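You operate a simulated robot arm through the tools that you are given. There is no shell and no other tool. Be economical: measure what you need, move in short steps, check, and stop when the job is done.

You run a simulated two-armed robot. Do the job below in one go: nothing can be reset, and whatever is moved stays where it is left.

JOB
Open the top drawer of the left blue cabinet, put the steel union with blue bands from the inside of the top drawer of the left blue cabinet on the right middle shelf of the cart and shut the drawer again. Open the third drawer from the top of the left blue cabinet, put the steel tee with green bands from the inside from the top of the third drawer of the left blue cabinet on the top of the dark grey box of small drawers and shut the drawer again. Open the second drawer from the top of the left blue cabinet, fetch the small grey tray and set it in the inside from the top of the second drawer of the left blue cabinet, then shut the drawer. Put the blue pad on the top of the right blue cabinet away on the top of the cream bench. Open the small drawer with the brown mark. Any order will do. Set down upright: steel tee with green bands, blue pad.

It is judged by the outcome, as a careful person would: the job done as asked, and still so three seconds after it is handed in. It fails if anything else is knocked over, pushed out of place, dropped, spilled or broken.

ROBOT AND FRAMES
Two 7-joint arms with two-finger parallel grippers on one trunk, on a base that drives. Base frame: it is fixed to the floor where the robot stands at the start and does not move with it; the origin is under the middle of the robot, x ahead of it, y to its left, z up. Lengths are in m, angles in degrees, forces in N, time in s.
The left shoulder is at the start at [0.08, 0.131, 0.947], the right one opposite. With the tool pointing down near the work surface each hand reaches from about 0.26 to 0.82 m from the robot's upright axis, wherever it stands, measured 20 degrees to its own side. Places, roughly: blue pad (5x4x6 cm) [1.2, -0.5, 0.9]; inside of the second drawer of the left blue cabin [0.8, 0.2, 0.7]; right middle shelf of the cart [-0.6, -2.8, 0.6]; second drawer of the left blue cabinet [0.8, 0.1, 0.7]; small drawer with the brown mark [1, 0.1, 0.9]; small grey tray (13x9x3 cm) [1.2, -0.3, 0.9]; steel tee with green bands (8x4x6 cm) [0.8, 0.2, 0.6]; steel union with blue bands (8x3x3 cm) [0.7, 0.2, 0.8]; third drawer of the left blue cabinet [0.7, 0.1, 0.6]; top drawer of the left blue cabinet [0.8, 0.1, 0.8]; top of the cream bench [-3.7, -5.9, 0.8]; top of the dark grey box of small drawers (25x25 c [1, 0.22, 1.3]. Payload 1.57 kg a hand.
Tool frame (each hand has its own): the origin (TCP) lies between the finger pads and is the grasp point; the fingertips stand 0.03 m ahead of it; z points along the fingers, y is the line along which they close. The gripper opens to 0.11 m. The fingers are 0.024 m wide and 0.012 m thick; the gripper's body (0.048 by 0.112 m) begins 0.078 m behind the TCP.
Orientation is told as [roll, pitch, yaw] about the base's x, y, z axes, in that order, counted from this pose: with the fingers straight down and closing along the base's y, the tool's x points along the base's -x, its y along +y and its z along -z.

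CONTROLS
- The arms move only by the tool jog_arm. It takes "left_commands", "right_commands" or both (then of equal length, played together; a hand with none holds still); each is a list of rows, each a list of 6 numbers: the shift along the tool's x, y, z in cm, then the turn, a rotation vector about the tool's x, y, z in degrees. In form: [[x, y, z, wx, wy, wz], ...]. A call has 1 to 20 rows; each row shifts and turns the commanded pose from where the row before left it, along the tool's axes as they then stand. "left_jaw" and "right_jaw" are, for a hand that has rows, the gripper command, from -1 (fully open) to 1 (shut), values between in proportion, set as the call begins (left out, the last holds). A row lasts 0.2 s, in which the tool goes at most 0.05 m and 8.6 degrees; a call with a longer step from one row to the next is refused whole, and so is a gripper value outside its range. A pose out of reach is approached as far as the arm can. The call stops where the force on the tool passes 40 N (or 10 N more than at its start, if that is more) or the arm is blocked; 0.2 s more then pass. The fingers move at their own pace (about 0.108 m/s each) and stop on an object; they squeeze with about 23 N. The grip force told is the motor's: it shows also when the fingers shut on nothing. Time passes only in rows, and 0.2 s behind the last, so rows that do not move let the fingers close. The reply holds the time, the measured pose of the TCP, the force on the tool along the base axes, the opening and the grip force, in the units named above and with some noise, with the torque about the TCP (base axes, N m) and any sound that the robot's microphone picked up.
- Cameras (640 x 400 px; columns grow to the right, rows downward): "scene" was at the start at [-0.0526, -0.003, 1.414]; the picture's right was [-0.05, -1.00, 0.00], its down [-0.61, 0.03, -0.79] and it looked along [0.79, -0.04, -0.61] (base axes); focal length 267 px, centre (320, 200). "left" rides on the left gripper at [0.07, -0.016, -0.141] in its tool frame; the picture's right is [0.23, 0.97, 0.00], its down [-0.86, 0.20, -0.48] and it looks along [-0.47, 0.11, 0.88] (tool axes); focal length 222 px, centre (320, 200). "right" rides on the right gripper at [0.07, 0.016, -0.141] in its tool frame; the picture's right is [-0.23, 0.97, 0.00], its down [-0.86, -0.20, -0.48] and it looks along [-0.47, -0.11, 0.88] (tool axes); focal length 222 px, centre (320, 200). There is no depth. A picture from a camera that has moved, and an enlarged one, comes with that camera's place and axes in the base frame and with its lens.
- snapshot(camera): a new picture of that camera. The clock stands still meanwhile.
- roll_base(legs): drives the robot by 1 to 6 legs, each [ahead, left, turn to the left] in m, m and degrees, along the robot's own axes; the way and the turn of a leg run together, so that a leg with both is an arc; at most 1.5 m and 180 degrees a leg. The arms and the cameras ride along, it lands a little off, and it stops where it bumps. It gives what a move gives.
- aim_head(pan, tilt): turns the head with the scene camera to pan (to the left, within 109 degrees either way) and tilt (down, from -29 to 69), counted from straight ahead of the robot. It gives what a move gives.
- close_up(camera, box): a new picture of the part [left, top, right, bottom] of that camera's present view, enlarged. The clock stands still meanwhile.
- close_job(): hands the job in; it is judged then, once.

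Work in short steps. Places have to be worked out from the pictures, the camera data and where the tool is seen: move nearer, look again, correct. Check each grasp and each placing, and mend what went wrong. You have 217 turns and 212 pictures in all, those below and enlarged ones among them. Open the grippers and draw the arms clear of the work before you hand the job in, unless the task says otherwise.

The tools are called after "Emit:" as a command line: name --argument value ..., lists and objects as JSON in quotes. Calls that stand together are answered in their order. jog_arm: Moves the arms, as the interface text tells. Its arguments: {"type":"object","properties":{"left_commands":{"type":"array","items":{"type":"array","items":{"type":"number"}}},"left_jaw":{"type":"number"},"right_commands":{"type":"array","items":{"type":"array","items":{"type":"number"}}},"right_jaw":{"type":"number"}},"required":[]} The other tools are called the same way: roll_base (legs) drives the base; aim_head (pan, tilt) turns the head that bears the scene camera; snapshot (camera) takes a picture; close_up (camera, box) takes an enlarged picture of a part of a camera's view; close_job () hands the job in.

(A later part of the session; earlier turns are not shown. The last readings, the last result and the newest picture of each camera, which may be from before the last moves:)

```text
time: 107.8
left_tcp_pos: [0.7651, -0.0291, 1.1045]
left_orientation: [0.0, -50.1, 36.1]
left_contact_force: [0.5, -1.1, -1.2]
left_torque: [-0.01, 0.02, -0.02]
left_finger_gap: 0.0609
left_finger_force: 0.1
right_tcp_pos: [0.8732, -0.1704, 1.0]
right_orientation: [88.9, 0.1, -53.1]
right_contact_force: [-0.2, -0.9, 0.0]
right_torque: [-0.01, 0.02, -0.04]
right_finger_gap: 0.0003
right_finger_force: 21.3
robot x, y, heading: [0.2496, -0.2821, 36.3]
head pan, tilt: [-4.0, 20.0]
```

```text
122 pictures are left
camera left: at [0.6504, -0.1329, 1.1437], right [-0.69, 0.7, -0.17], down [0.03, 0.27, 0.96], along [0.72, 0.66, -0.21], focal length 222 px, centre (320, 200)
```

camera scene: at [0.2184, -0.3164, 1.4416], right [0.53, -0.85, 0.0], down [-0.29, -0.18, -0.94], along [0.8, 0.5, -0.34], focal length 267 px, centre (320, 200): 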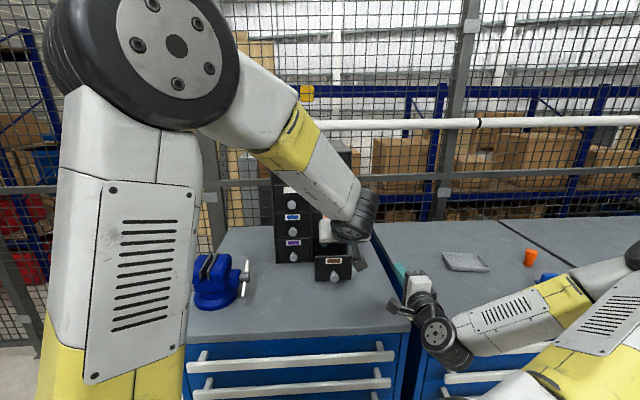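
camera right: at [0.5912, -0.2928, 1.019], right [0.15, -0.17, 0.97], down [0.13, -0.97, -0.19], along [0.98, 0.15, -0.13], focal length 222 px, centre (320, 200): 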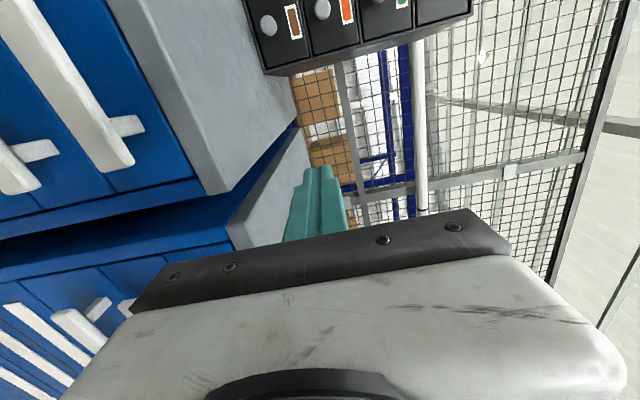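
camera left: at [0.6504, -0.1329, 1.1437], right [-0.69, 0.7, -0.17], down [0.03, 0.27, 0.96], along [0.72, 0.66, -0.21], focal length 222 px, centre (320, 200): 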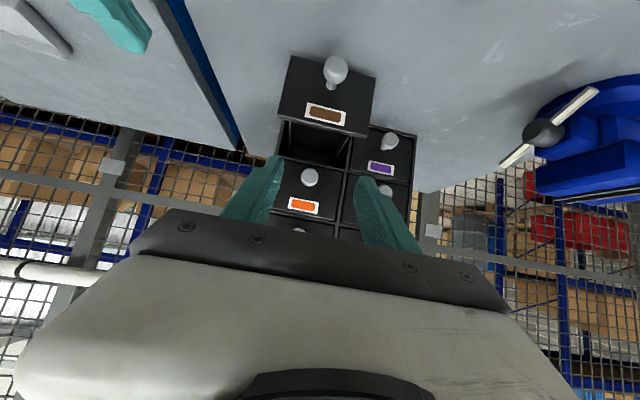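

The brown drawer is open. Now the second cabinet drawer: I back the base off 0.27 m, straighten the left hand into its parked tool-down pose, and lower the right hand to the second handle.

Emit:
roll_base --legs '[[-0.27, 0, 0]]'

Emit:
jog_arm --left_commands '[[0, 3, 0, 0, 8.3, 0], [0, 3, 0, 0, 8.3, 0], [0, 3, 0, 0, 8.3, 0], [0, 3, 0, 0, 8.3, 0], [0, 3, 0, 0, 8.3, 0], [0, 3, 0, 0, 8.4, 0], [0, 2, 0, 0, 0, 0], [0, 0, 0, 0, 0, 0]]' --right_commands '[[1.6, -3.2, 0.3, 0, 0, 0], [1.6, -3.2, 0.3, 0, 0, 0], [1.6, -3.2, 0.3, 0, 0, 0], [1.6, -3.2, 0.3, 0, 0, 0], [1.6, -3.2, 0.3, 0, 0, 0], [1.6, -3.2, 0.3, 0, 0, 0], [1.6, -3.2, 0.3, 0, 0, 0], [1.3, -3.2, 0.3, 0, 0, 0]]' --right_jaw -0.1

Emit:
aim_head --pan 0 --tilt 35

Emit:
snapshot --camera "scene"

Emit:
snapshot --camera "right"

```text
time: 109.7
left_tcp_pos: [0.5447, -0.1933, 1.1061]
left_orientation: [0.0, -50.2, 36.0]
left_contact_force: [0.5, -0.2, 0.2]
left_torque: [0.03, -0.02, 0.01]
left_finger_gap: 0.0604
left_finger_force: 0.0
right_tcp_pos: [0.6513, -0.3329, 1.0009]
right_orientation: [88.9, 0.1, -53.3]
right_contact_force: [-0.2, -0.1, 0.2]
right_torque: [0.0, 0.01, 0.0]
right_finger_gap: 0.0001
right_finger_force: 21.4
robot x, y, heading: [0.0298, -0.4439, 36.1]
head pan, tilt: [-4.0, 20.0]
```

```text
time: 111.5
left_tcp_pos: [0.4266, -0.0295, 1.1066]
left_orientation: [0.0, -0.2, 35.9]
left_contact_force: [0.0, 0.1, -0.5]
left_torque: [0.01, -0.01, -0.02]
left_finger_gap: 0.0607
left_finger_force: 0.1
right_tcp_pos: [0.5917, -0.2198, 0.7433]
right_orientation: [89.0, 0.0, -53.3]
right_contact_force: [-0.3, -0.7, 0.2]
right_torque: [0.02, 0.02, -0.02]
right_finger_gap: 0.0602
right_finger_force: 0.0
robot x, y, heading: [0.0291, -0.4495, 36.2]
head pan, tilt: [-4.0, 20.0]
```

```text
time: 112.3
left_tcp_pos: [0.4267, -0.0301, 1.1047]
left_orientation: [0.0, -0.2, 36.0]
left_contact_force: [0.6, 0.4, 0.0]
left_torque: [-0.01, -0.03, -0.01]
left_finger_gap: 0.0605
left_finger_force: 0.1
right_tcp_pos: [0.5924, -0.2208, 0.743]
right_orientation: [89.0, 0.1, -53.3]
right_contact_force: [0.1, -0.2, -0.3]
right_torque: [-0.01, -0.01, -0.01]
right_finger_gap: 0.0604
right_finger_force: 0.0
robot x, y, heading: [0.0308, -0.4474, 36.2]
head pan, tilt: [0.0, 35.0]
```

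```text
121 pictures are left
camera scene: at [-0.0106, -0.475, 1.4178], right [0.59, -0.81, 0.0], down [-0.46, -0.34, -0.82], along [0.66, 0.48, -0.57], focal length 267 px, centre (320, 200)
```

scene: 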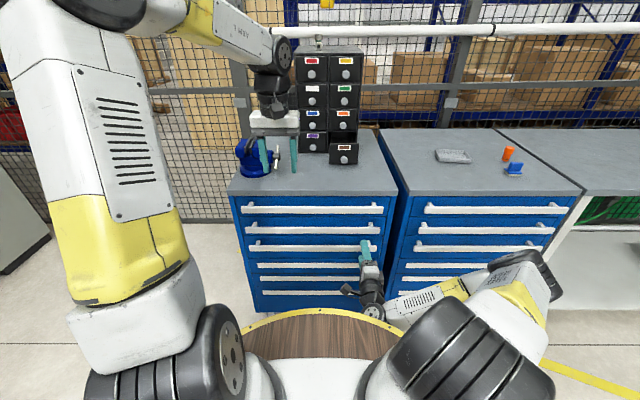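

```text
120 pictures are left
camera right: at [0.4381, -0.2507, 0.7623], right [0.15, -0.17, 0.97], down [0.12, -0.97, -0.19], along [0.98, 0.15, -0.13], focal length 222 px, centre (320, 200)
```

right: 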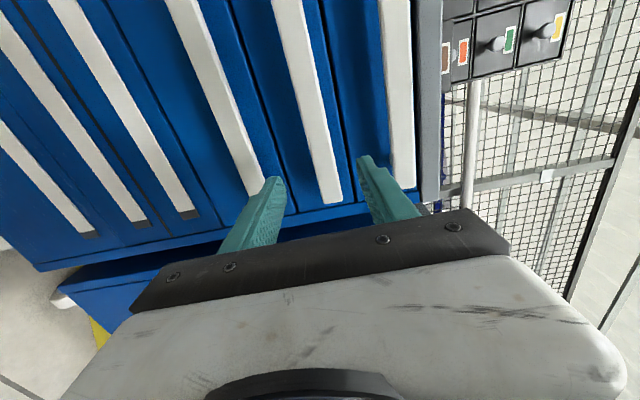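

The hand is level with the second bar. I advance 13 cm and grip it.

Emit:
jog_arm --right_commands '[[0, 0, 3, 0, 0, 0], [0, 0, 3, 0, 0, 0], [0, 0, 3, 0, 0, 0], [0, 0, 2, 0, 0, 0], [0, 0, 2, 0, 0, 0], [0, 0, 0, 0, 0, 0]]'

Emit:
jog_arm --right_commands '[[0, 0, 0, 0, 0, 0], [0, 0, 0, 0, 0, 0], [0, 0, 0, 0, 0, 0]]' --right_jaw 1

```text
time: 113.7
left_tcp_pos: [0.4274, -0.0296, 1.1061]
left_orientation: [0.0, -0.1, 36.0]
left_contact_force: [-0.4, 0.6, -0.4]
left_torque: [-0.01, 0.01, -0.05]
left_finger_gap: 0.0607
left_finger_force: 0.0
right_tcp_pos: [0.695, -0.143, 0.7412]
right_orientation: [88.9, 0.1, -53.4]
right_contact_force: [0.8, 0.4, 0.4]
right_torque: [-0.02, -0.01, 0.0]
right_finger_gap: 0.0607
right_finger_force: 0.1
robot x, y, heading: [0.0287, -0.4446, 36.0]
head pan, tilt: [0.0, 35.0]
```

```text
time: 114.5
left_tcp_pos: [0.4267, -0.0296, 1.1063]
left_orientation: [0.0, -0.2, 36.0]
left_contact_force: [0.6, -0.3, -0.4]
left_torque: [-0.02, 0.0, 0.01]
left_finger_gap: 0.0603
left_finger_force: 0.0
right_tcp_pos: [0.6964, -0.1438, 0.741]
right_orientation: [89.0, 0.0, -53.3]
right_contact_force: [0.4, 1.6, 2.7]
right_torque: [-0.34, -0.64, -0.13]
right_finger_gap: 0.0278
right_finger_force: 38.2
robot x, y, heading: [0.0271, -0.4448, 36.2]
head pan, tilt: [0.0, 35.0]
```

Gripped. I pull gently with the arm first, then with the base.

Emit:
jog_arm --right_commands '[[0, 0, -1, 0, 0, 0], [0, 0, -1.2, 0, 0, 0], [0, 0, -1.2, 0, 0, 0], [0, 0, -1.2, 0, 0, 0], [0, 0, -1.2, 0, 0, 0], [0, 0, -1.2, 0, 0, 0], [0, 0, -1.2, 0, 0, 0], [0, 0, -1.2, 0, 0, 0], [0, 0, -1.2, 0, 0, 0], [0, 0, -1.2, 0, 0, 0], [0, 0, -1.2, 0, 0, 0], [0, 0, -1, 0, 0, 0]]'

Emit:
roll_base --legs '[[-0.03, 0, 0], [-0.03, 0, 0], [-0.03, 0, 0], [-0.03, 0, 0]]'

Emit:
snapshot --camera "scene"

```text
time: 116.7
left_tcp_pos: [0.4254, -0.0294, 1.1057]
left_orientation: [0.0, -0.2, 36.0]
left_contact_force: [1.0, -0.3, 0.1]
left_torque: [0.02, 0.0, -0.03]
left_finger_gap: 0.0605
left_finger_force: 0.0
right_tcp_pos: [0.6003, -0.2128, 0.7403]
right_orientation: [88.3, 0.1, -52.9]
right_contact_force: [-0.4, 2.1, -3.1]
right_torque: [-0.47, -0.36, 0.18]
right_finger_gap: 0.028
right_finger_force: 38.1
robot x, y, heading: [0.0326, -0.4471, 36.1]
head pan, tilt: [0.0, 35.0]
stopped in row 11 (right hand): the force on the tool passed its limit at 41 N (the readings are from after the stop); the commanded pose is now the measured one
```

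```text
time: 118.8
left_tcp_pos: [0.329, -0.0998, 1.1063]
left_orientation: [0.2, -0.3, 36.0]
left_contact_force: [-0.6, 0.0, 0.3]
left_torque: [-0.02, 0.0, -0.01]
left_finger_gap: 0.0607
left_finger_force: 0.1
right_tcp_pos: [0.5035, -0.2835, 0.7408]
right_orientation: [88.4, 0.2, -52.9]
right_contact_force: [-5.9, 6.1, -12.5]
right_torque: [-0.33, -0.75, 0.18]
right_finger_gap: 0.0281
right_finger_force: 37.8
robot x, y, heading: [-0.0652, -0.5179, 36.0]
head pan, tilt: [0.0, 35.0]
```

```text
119 pictures are left
camera scene: at [-0.1078, -0.5453, 1.4177], right [0.59, -0.81, 0.0], down [-0.46, -0.34, -0.82], along [0.66, 0.48, -0.57], focal length 267 px, centre (320, 200)
```

scene: 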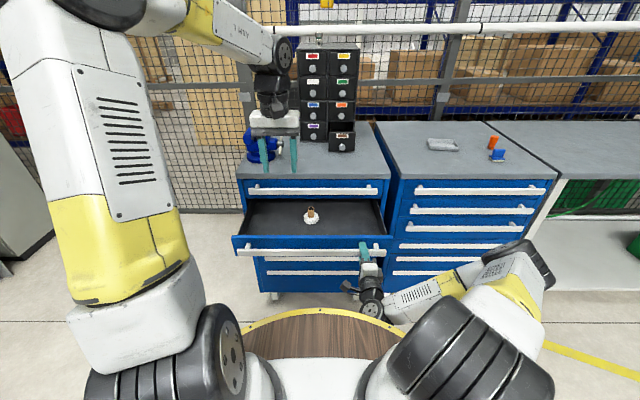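

The drawer is open about 24 cm, with another item in its middle that must stay undisturbed. I pull 9 cm more.

Emit:
roll_base --legs '[[-0.03, 0, 0], [-0.03, 0, 0], [-0.03, 0, 0]]'

Emit:
snapshot --camera "scene"

Emit:
close_up --camera "scene" --box '[220, 180, 400, 290]'

```text
time: 120.5
left_tcp_pos: [0.2559, -0.1545, 1.1053]
left_orientation: [0.0, -0.2, 36.0]
left_contact_force: [0.2, -0.3, 0.5]
left_torque: [0.01, -0.02, 0.0]
left_finger_gap: 0.0604
left_finger_force: 0.0
right_tcp_pos: [0.4298, -0.3377, 0.741]
right_orientation: [88.4, 0.1, -52.7]
right_contact_force: [-3.6, 1.2, -3.9]
right_torque: [-0.41, -0.8, 0.04]
right_finger_gap: 0.028
right_finger_force: 38.3
robot x, y, heading: [-0.1395, -0.5709, 36.2]
head pan, tilt: [0.0, 35.0]
```

```text
118 pictures are left
camera scene: at [-0.1809, -0.5987, 1.4177], right [0.59, -0.81, 0.0], down [-0.46, -0.34, -0.82], along [0.66, 0.48, -0.57], focal length 267 px, centre (320, 200)
```

scene: 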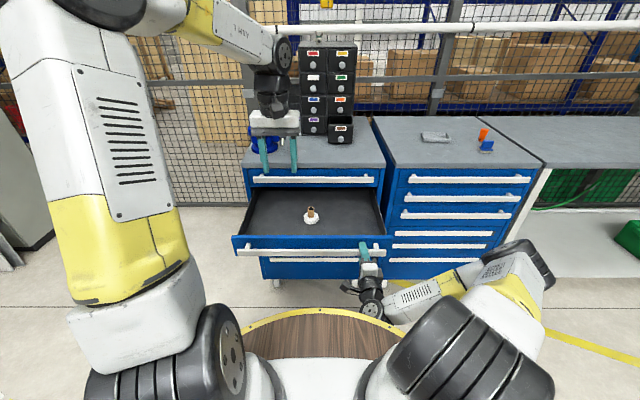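

```text
3.56 times, centred on (310, 235) of scene
camera zoom: at [-0.1809, -0.5987, 1.4177], right [0.59, -0.81, 0.0], down [-0.46, -0.34, -0.82], along [0.66, 0.48, -0.57], focal length 950 px, centre (356, 76)
```

zoom: 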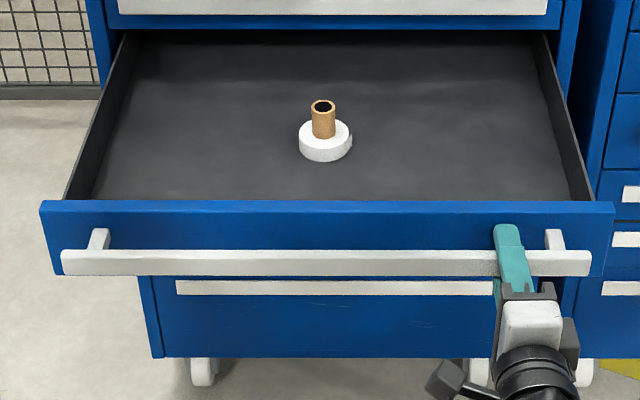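

The drawer is open 33 cm. I release the handle, back off, raise the right hand, and then drive over to the right cabinet to pick up the tray with the left hand.

Emit:
jog_arm --right_commands '[[0, 0, 0, 0, 0, 0], [0, 0, 0, 0, 0, 0], [0, 0, 0, 0, 0, 0]]' --right_jaw -0.1

Emit:
roll_base --legs '[[-0.1, 0, 0]]'

Emit:
jog_arm --right_commands '[[-1.5, 4.5, 0, 0, 0, 0], [-1.5, 4.5, 0, 0, 0, 0], [-1.5, 4.5, 0, 0, 0, 0], [-1.5, 4.5, 0, 0, 0, 0], [-1.5, 4.5, 0, 0, 0, 0], [-1.5, 4.5, 0, 0, 0, 0], [-1.5, 4.5, 0, 0, 0, 0]]'

Emit:
snapshot --camera "scene"

```text
time: 121.3
left_tcp_pos: [0.255, -0.1523, 1.1055]
left_orientation: [0.0, -0.2, 36.0]
left_contact_force: [0.0, -0.2, -0.5]
left_torque: [0.0, -0.02, 0.04]
left_finger_gap: 0.0606
left_finger_force: 0.0
right_tcp_pos: [0.4304, -0.3367, 0.7406]
right_orientation: [88.4, 0.3, -52.7]
right_contact_force: [0.2, 0.3, -0.2]
right_torque: [0.0, 0.01, 0.0]
right_finger_gap: 0.0605
right_finger_force: 0.0
robot x, y, heading: [-0.1404, -0.5683, 36.0]
head pan, tilt: [0.0, 35.0]
```

```text
time: 122.5
left_tcp_pos: [0.1739, -0.2134, 1.106]
left_orientation: [0.0, -0.1, 35.8]
left_contact_force: [-0.3, 0.1, 0.9]
left_torque: [-0.02, 0.0, 0.02]
left_finger_gap: 0.0607
left_finger_force: 0.1
right_tcp_pos: [0.3482, -0.3966, 0.7417]
right_orientation: [88.4, 0.2, -52.8]
right_contact_force: [0.2, 0.0, 0.2]
right_torque: [0.0, -0.02, 0.01]
right_finger_gap: 0.0605
right_finger_force: 0.1
robot x, y, heading: [-0.2251, -0.6296, 36.1]
head pan, tilt: [0.0, 35.0]
```

```text
time: 124.1
left_tcp_pos: [0.1744, -0.2131, 1.1046]
left_orientation: [0.1, -0.1, 36.0]
left_contact_force: [-0.3, -0.9, -0.5]
left_torque: [0.01, 0.01, -0.05]
left_finger_gap: 0.0604
left_finger_force: 0.1
right_tcp_pos: [0.4179, -0.4781, 1.0529]
right_orientation: [88.4, 0.2, -52.9]
right_contact_force: [0.3, 0.6, -0.3]
right_torque: [0.03, 0.0, 0.02]
right_finger_gap: 0.0608
right_finger_force: 0.2
robot x, y, heading: [-0.2216, -0.6302, 36.2]
head pan, tilt: [0.0, 35.0]
```

```text
116 pictures are left
camera scene: at [-0.2629, -0.6587, 1.4177], right [0.59, -0.81, 0.0], down [-0.46, -0.34, -0.82], along [0.66, 0.48, -0.57], focal length 267 px, centre (320, 200)
```

scene: 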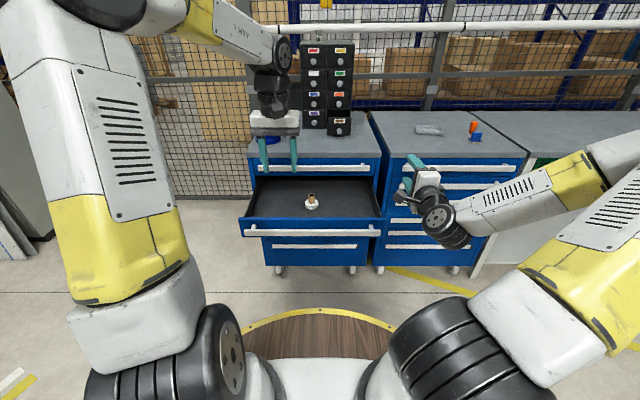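

I drive 0.70 m right, then 0.45 m forward to the right cabinet.

Emit:
roll_base --legs '[[0, -0.7, 0], [0.4, 0, 0]]'

Emit:
snapshot --camera "scene"

Emit:
snapshot --camera "left"

```text
time: 130.0
left_tcp_pos: [0.8966, -0.5358, 1.106]
left_orientation: [0.1, -0.2, 36.5]
left_contact_force: [-1.2, 0.3, 0.3]
left_torque: [0.02, 0.01, 0.03]
left_finger_gap: 0.0606
left_finger_force: 0.1
right_tcp_pos: [1.1428, -0.7992, 1.0536]
right_orientation: [88.4, 0.3, -52.3]
right_contact_force: [-0.1, -0.2, -0.2]
right_torque: [0.03, 0.03, 0.0]
right_finger_gap: 0.0603
right_finger_force: 0.0
robot x, y, heading: [0.5044, -0.9561, 36.8]
head pan, tilt: [0.0, 35.0]
```

```text
115 pictures are left
camera scene: at [0.4643, -0.9854, 1.4177], right [0.6, -0.8, 0.0], down [-0.46, -0.34, -0.82], along [0.66, 0.49, -0.57], focal length 267 px, centre (320, 200)
```

scene: 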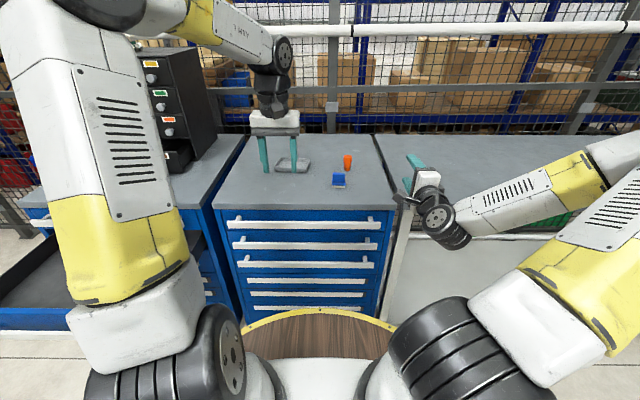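

```text
114 pictures are left
camera left: at [0.8504, -0.5908, 1.2471], right [-0.76, 0.65, 0.0], down [0.57, 0.67, 0.48], along [0.31, 0.37, -0.88], focal length 222 px, centre (320, 200)
```

left: 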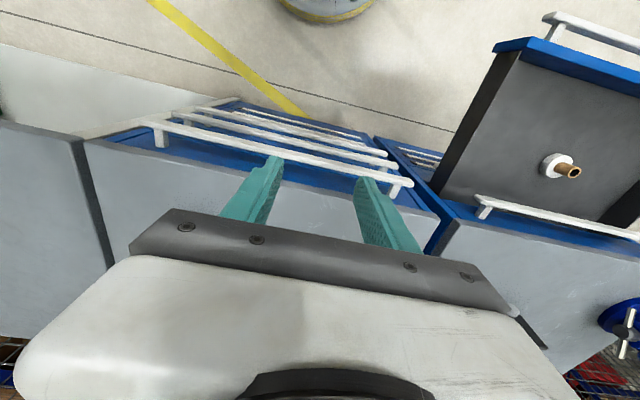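

I zoom on the tray, cup and pad.

Emit:
close_up --camera "scene" --box '[220, 130, 400, 220]'

```text
3.56 times, centred on (310, 175) of scene
camera zoom: at [0.4643, -0.9854, 1.4177], right [0.6, -0.8, 0.0], down [-0.46, -0.34, -0.82], along [0.66, 0.49, -0.57], focal length 950 px, centre (356, 289)
```

zoom: 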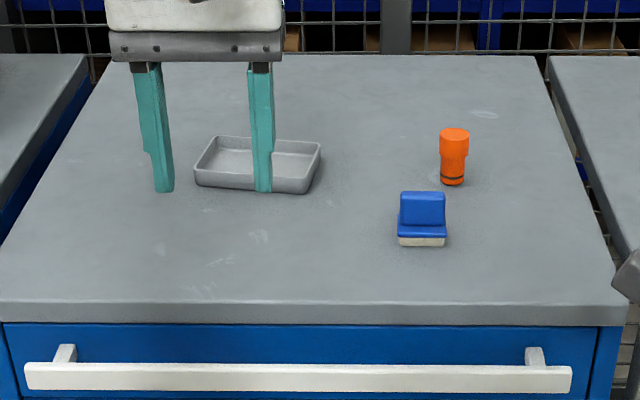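

The tray centre is about (0.915 ahead, +0.11), rotated 6.5° clockwise. I advance 0.17 m and turn the left hand so it closes across the tray's 9 cm side.

Emit:
roll_base --legs '[[0.17, 0, 0]]'

Emit:
jog_arm --left_commands '[[0, 0, 0, 0, 0, -8.35], [0, 0, 0, 0, 0, -8.35], [0, 0, 0, 0, 0, -8.35], [0, 0, 0, 0, 0, -8.35], [0, 0, 0, 0, 0, -8.35], [0, 0, 0, 0, 0, -8.35], [0, 0, 0, 0, 0, -8.35], [0, 0, 0, 0, 0, -8.35], [0, 0, 0, 0, 0, -8.35], [0, 0, 0, 0, 0, -8.35]]' --left_jaw -1

Emit:
snapshot --camera "scene"

Emit:
snapshot --camera "left"

```text
time: 131.4
left_tcp_pos: [1.03, -0.4392, 1.1053]
left_orientation: [0.1, -0.2, 36.4]
left_contact_force: [-0.4, 0.1, -0.3]
left_torque: [-0.04, 0.01, -0.02]
left_finger_gap: 0.0605
left_finger_force: 0.0
right_tcp_pos: [1.2767, -0.7033, 1.0534]
right_orientation: [88.4, 0.2, -52.4]
right_contact_force: [0.1, -0.2, 1.3]
right_torque: [-0.03, -0.02, -0.01]
right_finger_gap: 0.0604
right_finger_force: 0.0
robot x, y, heading: [0.6374, -0.8597, 36.3]
head pan, tilt: [0.0, 35.0]
```

```text
time: 133.6
left_tcp_pos: [1.0299, -0.4396, 1.1072]
left_orientation: [-0.2, 0.0, 120.1]
left_contact_force: [-0.1, 0.0, -0.2]
left_torque: [-0.02, 0.01, 0.01]
left_finger_gap: 0.1101
left_finger_force: 0.1
right_tcp_pos: [1.2774, -0.7027, 1.0537]
right_orientation: [88.4, 0.1, -52.4]
right_contact_force: [-0.5, 0.3, 0.2]
right_torque: [-0.04, 0.01, 0.02]
right_finger_gap: 0.0605
right_finger_force: 0.1
robot x, y, heading: [0.6414, -0.855, 36.5]
head pan, tilt: [0.0, 35.0]
```

```text
112 pictures are left
camera scene: at [0.5967, -0.8873, 1.4177], right [0.59, -0.8, 0.0], down [-0.46, -0.34, -0.82], along [0.66, 0.49, -0.57], focal length 267 px, centre (320, 200)
```

scene: 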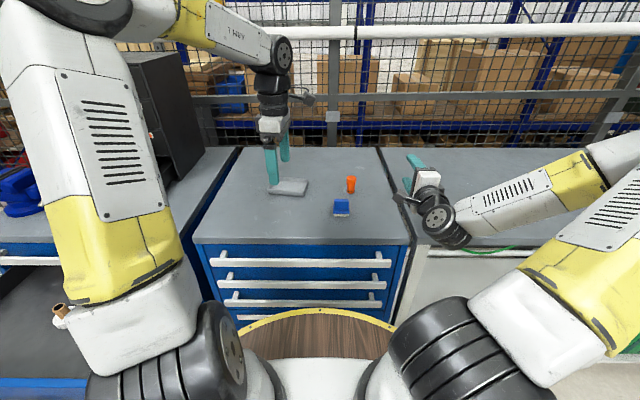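

```text
111 pictures are left
camera left: at [1.0789, -0.4914, 1.2474], right [-0.73, -0.68, 0.0], down [-0.6, 0.64, 0.48], along [-0.32, 0.35, -0.88], focal length 222 px, centre (320, 200)
```

left: 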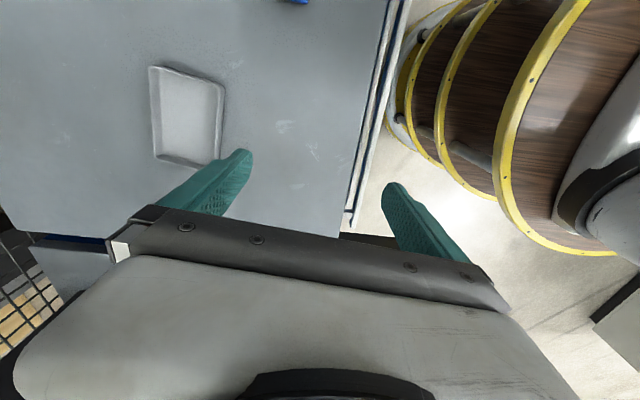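

The left camera puts the tray centre at about (1.184, -0.326). I move above it.

Emit:
jog_arm --left_commands '[[-0.5, -4, 0, 0, 0, 0], [-0.5, -4, 0, 0, 0, 0], [-0.5, -4, 0, 0, 0, 0], [-0.5, -4, 0, 0, 0, 0], [-0.2, -2.9, 0, 0, 0, 0], [0, 0, 4, 0, 0, 0]]'

Emit:
snapshot --camera "left"

Emit:
close_up --camera "scene" --box '[220, 100, 400, 220]'

```text
time: 135.0
left_tcp_pos: [1.1866, -0.3263, 1.0658]
left_orientation: [-0.2, -0.1, 119.8]
left_contact_force: [-0.3, -0.6, 0.4]
left_torque: [0.01, 0.0, -0.02]
left_finger_gap: 0.1102
left_finger_force: 0.0
right_tcp_pos: [1.2764, -0.7035, 1.0535]
right_orientation: [88.3, 0.1, -52.5]
right_contact_force: [0.0, -0.2, 0.0]
right_torque: [-0.01, -0.01, 0.01]
right_finger_gap: 0.0603
right_finger_force: 0.1
robot x, y, heading: [0.6347, -0.8551, 36.3]
head pan, tilt: [0.0, 35.0]
```

```text
110 pictures are left
camera left: at [1.235, -0.3776, 1.2077], right [-0.73, -0.68, 0.0], down [-0.6, 0.64, 0.48], along [-0.32, 0.35, -0.88], focal length 222 px, centre (320, 200)
```

left: 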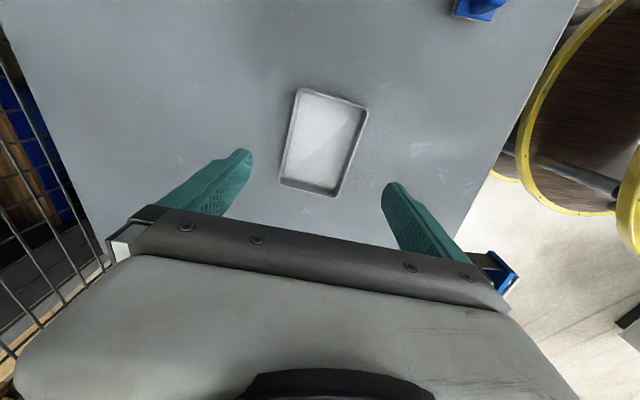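

```text
3.33 times, centred on (310, 160) of scene
camera zoom: at [0.5967, -0.8876, 1.4177], right [0.59, -0.8, 0.0], down [-0.46, -0.34, -0.82], along [0.66, 0.49, -0.57], focal length 890 px, centre (353, 333)
```

zoom: 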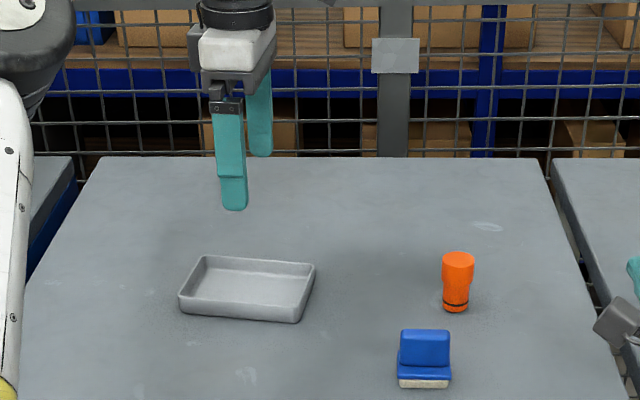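

The tray is aligned and centred within 4 mm of the tool. I descend 13 cm and close on it.

Emit:
jog_arm --left_commands '[[-0.4, 0.1, 4, 0, 0, 0], [0, 0, 4, 0, 0, 0], [0, 0, 3, 0, 0, 0], [0, 0, 1.5, 0, 0, 0], [0, 0, 0.4, 0, 0, 0], [0, 0, 0, 0, 0, 0]]'

Emit:
jog_arm --left_commands '[[0, 0, 0, 0, 0, 0], [0, 0, 0, 0, 0, 0], [0, 0, 0, 0, 0, 0]]' --left_jaw 1

Emit:
snapshot --camera "left"

```text
time: 136.4
left_tcp_pos: [1.1811, -0.3238, 0.9371]
left_orientation: [-0.2, -0.1, 119.9]
left_contact_force: [0.7, 0.3, 0.3]
left_torque: [0.03, -0.01, 0.01]
left_finger_gap: 0.1101
left_finger_force: 0.1
right_tcp_pos: [1.2747, -0.7011, 1.0531]
right_orientation: [88.4, 0.2, -52.4]
right_contact_force: [-0.4, -0.3, 0.3]
right_torque: [0.03, -0.02, -0.01]
right_finger_gap: 0.0602
right_finger_force: 0.2
robot x, y, heading: [0.6358, -0.854, 36.2]
head pan, tilt: [0.0, 35.0]
```

```text
time: 137.2
left_tcp_pos: [1.1819, -0.3227, 0.9378]
left_orientation: [-0.2, -0.1, 119.9]
left_contact_force: [-0.3, 0.3, 0.1]
left_torque: [0.0, 0.0, 0.03]
left_finger_gap: 0.0901
left_finger_force: 23.0
right_tcp_pos: [1.2767, -0.7025, 1.0522]
right_orientation: [88.3, 0.2, -52.4]
right_contact_force: [0.1, -0.2, -0.7]
right_torque: [-0.01, -0.01, 0.0]
right_finger_gap: 0.0603
right_finger_force: 0.0
robot x, y, heading: [0.6338, -0.858, 36.5]
head pan, tilt: [0.0, 35.0]
```

```text
108 pictures are left
camera left: at [1.2305, -0.3755, 1.0789], right [-0.73, -0.68, 0.0], down [-0.6, 0.64, 0.48], along [-0.32, 0.35, -0.88], focal length 222 px, centre (320, 200)
```

left: 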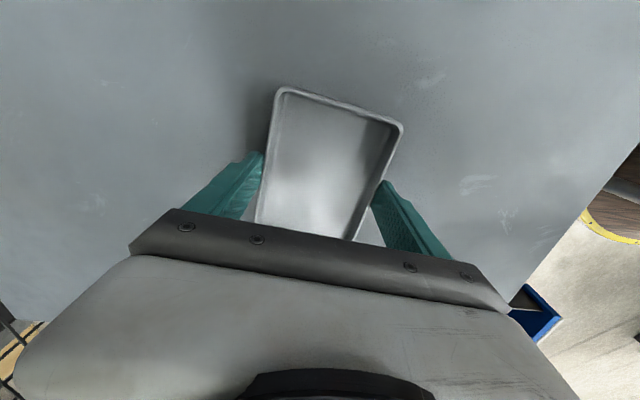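

Held at 9.0 cm. I lift gently.

Emit:
jog_arm --left_commands '[[0, 0, -0.5, 0, 0, 0], [0, 0, -1, 0, 0, 0], [0, 0, -1.5, 0, 0, 0], [0, 0, -2, 0, 0, 0], [0, 0, -2, 0, 0, 0], [0, 0, -2, 0, 0, 0], [0, 0, -3, 0, 0, 0], [0, 0, -3, 0, 0, 0]]'

Emit:
snapshot --camera "left"

```text
time: 139.0
left_tcp_pos: [1.1796, -0.321, 1.0866]
left_orientation: [-0.2, -0.1, 119.9]
left_contact_force: [0.2, 0.5, -0.6]
left_torque: [-0.02, 0.02, 0.0]
left_finger_gap: 0.0903
left_finger_force: 23.4
right_tcp_pos: [1.2776, -0.7027, 1.0526]
right_orientation: [88.4, 0.2, -52.5]
right_contact_force: [0.0, -0.2, -0.1]
right_torque: [-0.02, -0.02, 0.01]
right_finger_gap: 0.0604
right_finger_force: 0.0
robot x, y, heading: [0.6363, -0.8571, 36.5]
head pan, tilt: [0.0, 35.0]
```

```text
107 pictures are left
camera left: at [1.2296, -0.3742, 1.2285], right [-0.73, -0.68, 0.0], down [-0.6, 0.64, 0.48], along [-0.32, 0.35, -0.88], focal length 222 px, centre (320, 200)
```

left: 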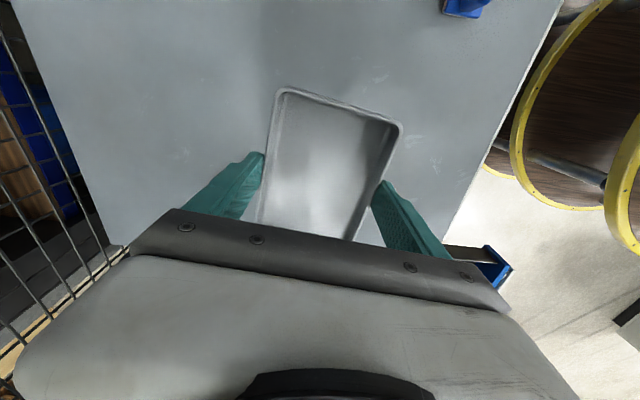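

Firm hold. I draw the tray in, then drive back, left and forward to the open second drawer, aiming to set it right of the item already inside.

Emit:
jog_arm --left_commands '[[0, 3, 0, 0, 0, 0], [0, 4, 0, 0, 0, 0], [0, 4, 0, 0, 0, 0], [0, 4, 0, 0, 0, 0], [0, 3, 0, 0, 0, 0]]'

Emit:
roll_base --legs '[[-0.5, 0, 0], [0, 0.53, 0], [0.14, 0, 0]]'

Emit:
snapshot --camera "scene"

Emit:
snapshot --camera "left"

```text
time: 140.2
left_tcp_pos: [1.0254, -0.4133, 1.0883]
left_orientation: [-0.2, 0.0, 120.0]
left_contact_force: [0.4, -0.2, -0.6]
left_torque: [0.01, -0.01, 0.0]
left_finger_gap: 0.09
left_finger_force: 23.3
right_tcp_pos: [1.2765, -0.7019, 1.0534]
right_orientation: [88.3, 0.1, -52.4]
right_contact_force: [1.2, 0.3, -0.1]
right_torque: [-0.02, 0.0, 0.0]
right_finger_gap: 0.0604
right_finger_force: 0.0
robot x, y, heading: [0.6357, -0.8573, 36.5]
head pan, tilt: [0.0, 35.0]
```

```text
time: 146.8
left_tcp_pos: [0.4093, -0.1925, 1.0891]
left_orientation: [-0.2, 0.0, 120.2]
left_contact_force: [0.0, 0.1, 0.3]
left_torque: [0.01, -0.02, -0.02]
left_finger_gap: 0.0897
left_finger_force: 23.0
right_tcp_pos: [0.6638, -0.4801, 1.053]
right_orientation: [88.4, 0.1, -52.0]
right_contact_force: [-0.4, 0.3, 0.2]
right_torque: [0.05, 0.01, 0.01]
right_finger_gap: 0.0604
right_finger_force: 0.0
robot x, y, heading: [0.0274, -0.638, 37.0]
head pan, tilt: [0.0, 35.0]
```

```text
106 pictures are left
camera scene: at [-0.0144, -0.6706, 1.4177], right [0.6, -0.8, 0.0], down [-0.46, -0.34, -0.82], along [0.66, 0.49, -0.57], focal length 267 px, centre (320, 200)
```

scene: 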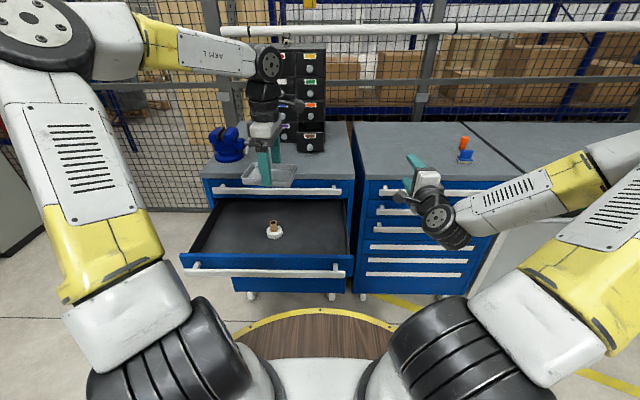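

```text
105 pictures are left
camera left: at [0.4587, -0.2448, 1.2303], right [-0.73, -0.69, 0.0], down [-0.61, 0.64, 0.48], along [-0.33, 0.35, -0.88], focal length 222 px, centre (320, 200)
```

left: 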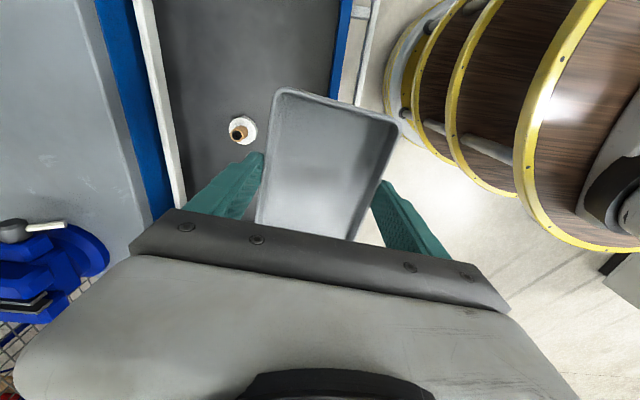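

The item in the drawer is at (0.523, -0.032). My target for the tray centre is (0.543, -0.208). I move above it and descend partway.

Emit:
jog_arm --left_commands '[[2, -2.7, 0, 0, 0, 0], [2, -2.7, 0, 0, 0, 0], [2, -2.7, 0, 0, 0, 0], [2, -2.7, 0, 0, 0, 0], [0, 0, 4, 0, 0, 0], [0, 0, 4, 0, 0, 0], [0, 0, 4, 0, 0, 0], [0, 0, 4, 0, 0, 0], [0, 0, 4, 0, 0, 0], [0, 0, 4, 0, 0, 0]]'

Emit:
snapshot --camera "scene"

Emit:
snapshot --camera "left"

```text
time: 149.0
left_tcp_pos: [0.5452, -0.2073, 0.8503]
left_orientation: [-0.2, 0.0, 120.4]
left_contact_force: [-0.4, 0.0, -1.5]
left_torque: [0.03, -0.04, 0.04]
left_finger_gap: 0.0898
left_finger_force: 22.4
right_tcp_pos: [0.6632, -0.4795, 1.0526]
right_orientation: [88.5, 0.3, -52.0]
right_contact_force: [-0.1, -0.9, -0.7]
right_torque: [0.02, 0.01, -0.01]
right_finger_gap: 0.0604
right_finger_force: 0.0
robot x, y, heading: [0.0262, -0.6424, 37.1]
head pan, tilt: [0.0, 35.0]
```

```text
104 pictures are left
camera scene: at [-0.0145, -0.6707, 1.4177], right [0.6, -0.8, 0.0], down [-0.46, -0.34, -0.82], along [0.66, 0.49, -0.57], focal length 267 px, centre (320, 200)
```

scene: 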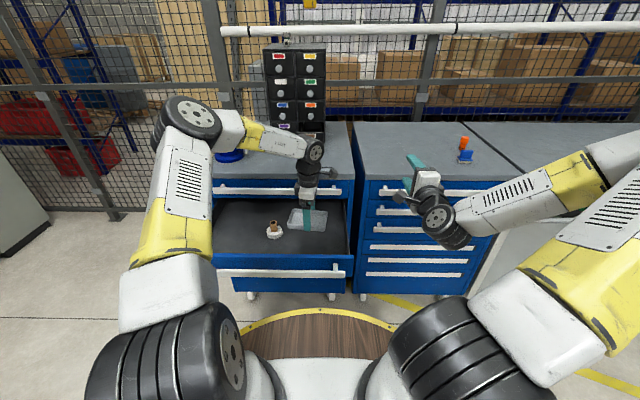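

```text
103 pictures are left
camera left: at [0.5933, -0.2582, 0.9916], right [-0.73, -0.69, 0.0], down [-0.61, 0.64, 0.48], along [-0.33, 0.35, -0.88], focal length 222 px, centre (320, 200)
```

left: 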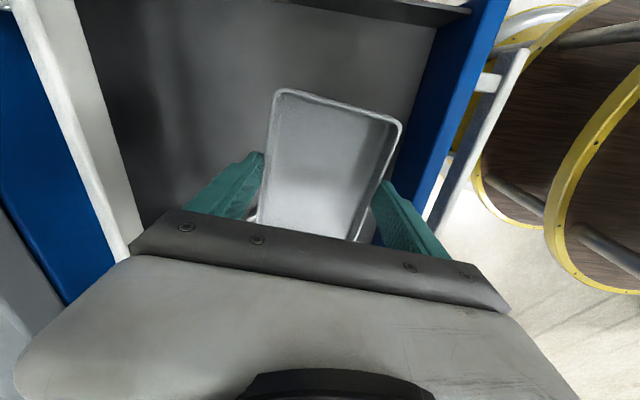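

I zoom in to check clearance between the tray and the item.

Emit:
close_up --camera "scene" --box '[190, 170, 370, 290]'

Emit:
close_up --camera "left" --box '[200, 80, 440, 250]'

```text
3.33 times, centred on (280, 230) of scene
camera zoom: at [-0.0145, -0.6707, 1.4177], right [0.6, -0.8, 0.0], down [-0.46, -0.34, -0.82], along [0.66, 0.49, -0.57], focal length 890 px, centre (453, 100)
```

zoom: 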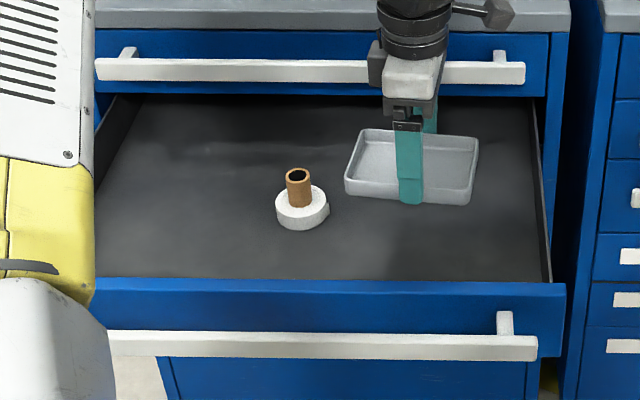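

```text
2.35 times, centred on (320, 165) of left
camera zoom: at [0.5933, -0.2582, 0.9916], right [-0.73, -0.69, 0.0], down [-0.61, 0.64, 0.48], along [-0.33, 0.35, -0.88], focal length 523 px, centre (320, 282)
```

zoom: 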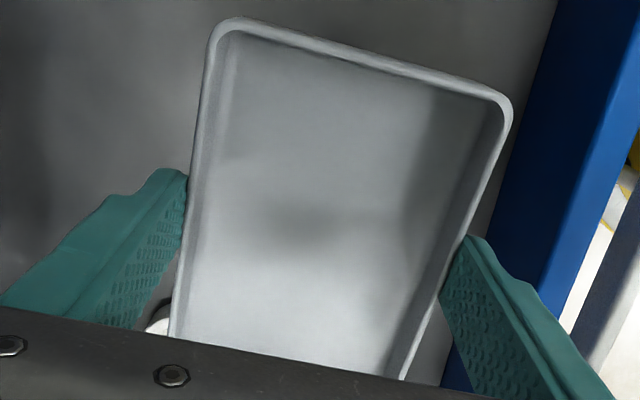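

Clear of the item and walls. I descend to just above the floor, then feel for contact.

Emit:
jog_arm --left_commands '[[0, 0, 4, 0, 0, 0], [0, 0, 4, 0, 0, 0], [0, 0, 4, 0, 0, 0], [0, 0, 2, 0, 0, 0], [0, 0, 0.5, 0, 0, 0], [0, 0, 0.5, 0, 0, 0], [0, 0, 0.4, 0, 0, 0], [0, 0, 0.4, 0, 0, 0]]'

```text
time: 149.9
left_tcp_pos: [0.5494, -0.2046, 0.7229]
left_orientation: [-0.7, -0.1, 120.4]
left_contact_force: [1.8, 1.2, 7.8]
left_torque: [-0.1, 0.35, -0.04]
left_finger_gap: 0.0891
left_finger_force: 23.3
right_tcp_pos: [0.664, -0.4802, 1.0536]
right_orientation: [88.6, 0.2, -51.9]
right_contact_force: [-0.8, 0.3, -0.5]
right_torque: [-0.01, -0.01, -0.03]
right_finger_gap: 0.0606
right_finger_force: 0.0
robot x, y, heading: [0.0273, -0.6436, 36.7]
head pan, tilt: [0.0, 35.0]
stopped in row 4 (left hand): the force on the tool passed its limit at 58 N (the readings are from after the stop); the commanded pose is now the measured one
```

Contact came at TCP z 0.723, earlier than expected. I check what touched.

Emit:
close_up --camera "scene" --box '[190, 170, 370, 290]'

Emit:
snapshot --camera "left"

```text
3.33 times, centred on (280, 230) of scene
camera zoom: at [-0.0145, -0.6707, 1.4177], right [0.6, -0.8, 0.0], down [-0.46, -0.34, -0.82], along [0.66, 0.49, -0.57], focal length 890 px, centre (453, 100)
```

zoom: 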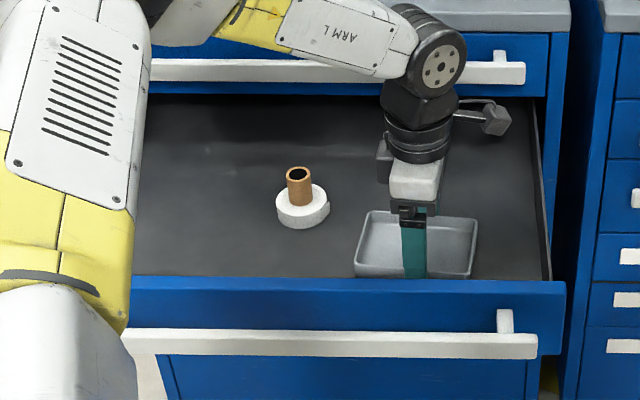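

```text
99 pictures are left
camera left: at [0.5965, -0.2571, 0.8657], right [-0.73, -0.69, -0.01], down [-0.61, 0.63, 0.48], along [-0.32, 0.35, -0.88], focal length 222 px, centre (320, 200)
```

left: 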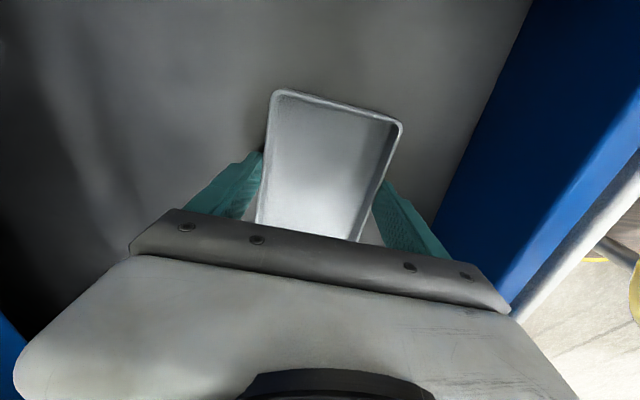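

The tray sits flat on the drawer floor (z ≈ 0.684). I release and rise.

Emit:
jog_arm --left_commands '[[0, 0, 0, 0, 0, 0], [0, 0, 0, 0, 0, 0], [0, 0, -1, 0, 0, 0], [0, 0, -3, 0, 0, 0], [0, 0, -4, 0, 0, 0], [0, 0, -4, 0, 0, 0], [0, 0, -4, 0, 0, 0], [0, 0, -4, 0, 0, 0], [0, 0, -4, 0, 0, 0], [0, 0, -4, 0, 0, 0], [0, 0, -4, 0, 0, 0], [0, 0, -4, 0, 0, 0]]' --left_jaw -1

Emit:
close_up --camera "scene" --box '[190, 170, 370, 290]'

```text
time: 152.5
left_tcp_pos: [0.5469, -0.2053, 1.0849]
left_orientation: [-0.5, 0.0, 120.2]
left_contact_force: [0.6, 0.1, 0.0]
left_torque: [-0.03, -0.02, 0.0]
left_finger_gap: 0.11
left_finger_force: 0.0
right_tcp_pos: [0.6628, -0.4808, 1.0535]
right_orientation: [88.3, 0.2, -51.9]
right_contact_force: [0.2, 1.0, 0.1]
right_torque: [0.01, 0.02, -0.03]
right_finger_gap: 0.0603
right_finger_force: 0.1
robot x, y, heading: [0.0239, -0.6412, 37.0]
head pan, tilt: [0.0, 35.0]
```

```text
3.33 times, centred on (280, 230) of scene
camera zoom: at [-0.0141, -0.6703, 1.4177], right [0.6, -0.8, 0.0], down [-0.46, -0.34, -0.82], along [0.65, 0.49, -0.57], focal length 890 px, centre (453, 100)
```

zoom: 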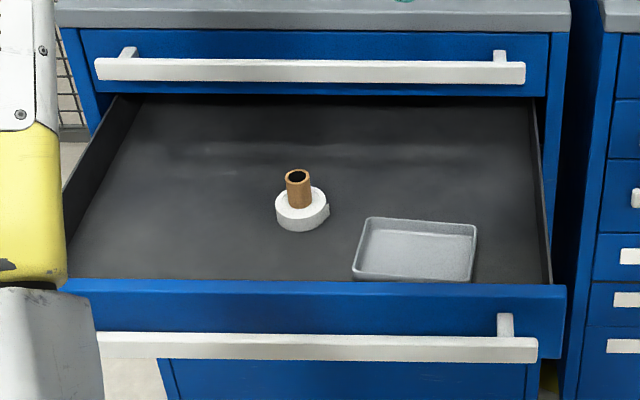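

The tray is in place. To shut the drawer I back off, shift left, lower the right hand in front of the handle, and retract the left hand a bit.

Emit:
roll_base --legs '[[-0.2, 0, 0], [0, 0.15, -0.9]]'

Emit:
jog_arm --right_commands '[[1.5, -4, 0, 0, 0, 0], [1.5, -4, 0, 0, 0, 0], [1.5, -4, 0, 0, 0, 0], [1.5, -4, 0, 0, 0, 0], [1.5, -4, 0, 0, 0, 0], [1.5, -4, 0, 0, 0, 0], [1.5, -4, 0, 0, 0, 0], [0.5, -3.2, 0, 0, 0, 0]]' --left_commands '[[0, 1.5, 0, 0, 0, 0], [0, 1.5, 0, 0, 0, 0], [0, 1.5, 0, 0, 0, 0], [0, 1.5, 0, 0, 0, 0], [0, 1.5, 0, 0, 0, 0], [0, 1.5, 0, 0, 0, 0], [0, 1.5, 0, 0, 0, 0], [0, 0, 0, 0, 0, 0]]' --right_jaw 1

Emit:
snapshot --camera "scene"

Emit:
snapshot --camera "right"

```text
time: 155.1
left_tcp_pos: [0.3073, -0.2115, 1.0832]
left_orientation: [-0.6, 0.0, 119.6]
left_contact_force: [0.2, 0.0, 0.8]
left_torque: [0.02, 0.0, -0.01]
left_finger_gap: 0.1102
left_finger_force: 0.1
right_tcp_pos: [0.4206, -0.4877, 1.0523]
right_orientation: [88.4, 0.2, -52.7]
right_contact_force: [-0.2, -0.3, 0.8]
right_torque: [0.01, 0.01, 0.0]
right_finger_gap: 0.0604
right_finger_force: 0.1
robot x, y, heading: [-0.2198, -0.6433, 36.0]
head pan, tilt: [0.0, 35.0]
```

```text
time: 156.9
left_tcp_pos: [0.2154, -0.2656, 1.0833]
left_orientation: [-0.5, 0.0, 119.6]
left_contact_force: [0.7, -0.5, 0.3]
left_torque: [0.01, 0.0, 0.01]
left_finger_gap: 0.1099
left_finger_force: 0.0
right_tcp_pos: [0.3445, -0.4051, 0.7404]
right_orientation: [88.5, 0.1, -52.7]
right_contact_force: [-0.6, -0.5, 0.0]
right_torque: [-0.03, -0.02, -0.02]
right_finger_gap: 0.0
right_finger_force: 21.7
robot x, y, heading: [-0.2198, -0.6424, 36.4]
head pan, tilt: [0.0, 35.0]
```

```text
97 pictures are left
camera scene: at [-0.2603, -0.6704, 1.4177], right [0.59, -0.81, 0.0], down [-0.46, -0.34, -0.82], along [0.66, 0.48, -0.57], focal length 267 px, centre (320, 200)
```

scene: 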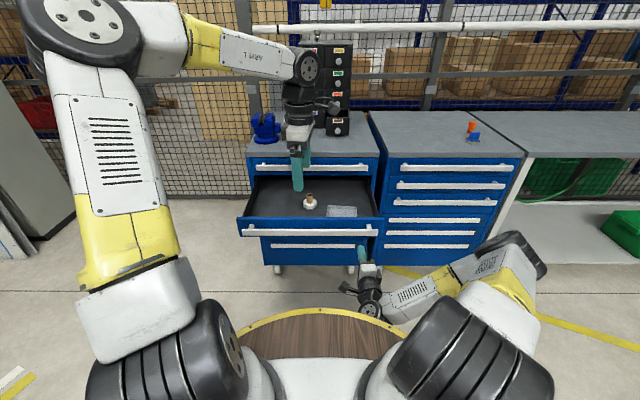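

```text
96 pictures are left
camera right: at [0.1917, -0.4362, 0.761], right [0.16, -0.17, 0.97], down [0.13, -0.97, -0.19], along [0.98, 0.16, -0.13], focal length 222 px, centre (320, 200)
```

right: 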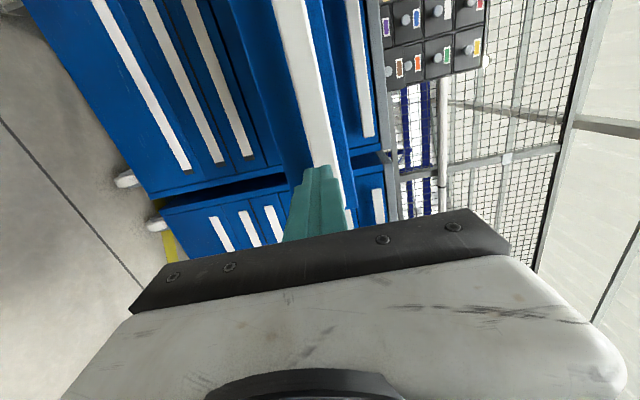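

Lined up with the handle. I make gentle contact with the arm first, then push with small base legs.

Emit:
jog_arm --right_commands '[[0, 0, 2, 0, 0, 0], [0, 0, 2, 0, 0, 0], [0, 0, 1, 0, 0, 0], [0, 0, 0.8, 0, 0, 0], [0, 0, 0.8, 0, 0, 0], [0, 0, 0.8, 0, 0, 0]]'

Emit:
roll_base --legs '[[0.02, 0, 0], [0.03, 0, 0], [0.03, 0, 0], [0.03, 0, 0], [0.03, 0, 0], [0.03, 0, 0]]'

Emit:
roll_base --legs '[[0.02, 0, 0], [0.03, 0, 0], [0.03, 0, 0], [0.03, 0, 0]]'

Emit:
snapshot --camera "scene"

```text
time: 158.3
left_tcp_pos: [0.2156, -0.2652, 1.083]
left_orientation: [-0.4, 0.0, 119.6]
left_contact_force: [-0.1, 0.2, 0.4]
left_torque: [-0.02, 0.01, 0.01]
left_finger_gap: 0.1101
left_finger_force: 0.1
right_tcp_pos: [0.4053, -0.3598, 0.7405]
right_orientation: [88.4, 0.1, -52.7]
right_contact_force: [-0.4, -0.2, 0.2]
right_torque: [0.0, 0.0, 0.03]
right_finger_gap: 0.0
right_finger_force: 21.1
robot x, y, heading: [-0.2164, -0.6389, 36.4]
head pan, tilt: [0.0, 35.0]
```

```text
time: 161.2
left_tcp_pos: [0.3531, -0.1654, 1.0834]
left_orientation: [-0.5, 0.0, 119.6]
left_contact_force: [0.4, 0.1, -0.3]
left_torque: [0.0, -0.03, -0.05]
left_finger_gap: 0.1103
left_finger_force: 0.1
right_tcp_pos: [0.5425, -0.2599, 0.7397]
right_orientation: [88.4, 0.2, -52.7]
right_contact_force: [0.1, 0.4, 0.4]
right_torque: [-0.01, 0.02, -0.01]
right_finger_gap: 0.0001
right_finger_force: 21.1
robot x, y, heading: [-0.0837, -0.5409, 36.2]
head pan, tilt: [0.0, 35.0]
```

```text
time: 163.4
left_tcp_pos: [0.4429, -0.0985, 1.0817]
left_orientation: [-0.6, -0.1, 119.6]
left_contact_force: [-0.7, 0.0, -0.5]
left_torque: [0.03, 0.02, -0.01]
left_finger_gap: 0.11
left_finger_force: 0.1
right_tcp_pos: [0.6329, -0.1943, 0.7403]
right_orientation: [88.4, 0.2, -52.7]
right_contact_force: [-0.7, 0.8, 0.3]
right_torque: [0.03, 0.04, 0.03]
right_finger_gap: 0.0
right_finger_force: 21.4
robot x, y, heading: [0.0082, -0.4742, 36.3]
head pan, tilt: [0.0, 35.0]
```

```text
95 pictures are left
camera scene: at [-0.0324, -0.5036, 1.4177], right [0.59, -0.81, 0.0], down [-0.46, -0.34, -0.82], along [0.66, 0.48, -0.57], focal length 267 px, centre (320, 200)
```

scene: 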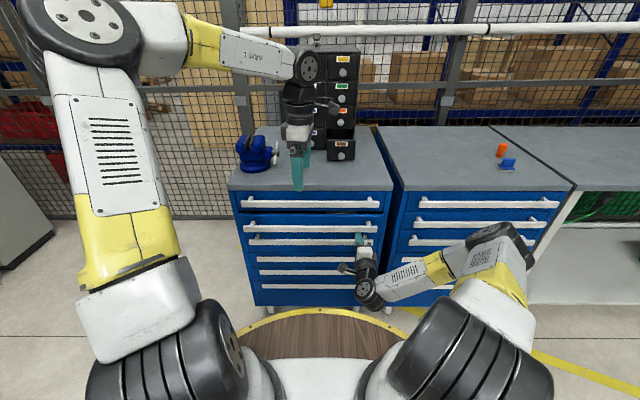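

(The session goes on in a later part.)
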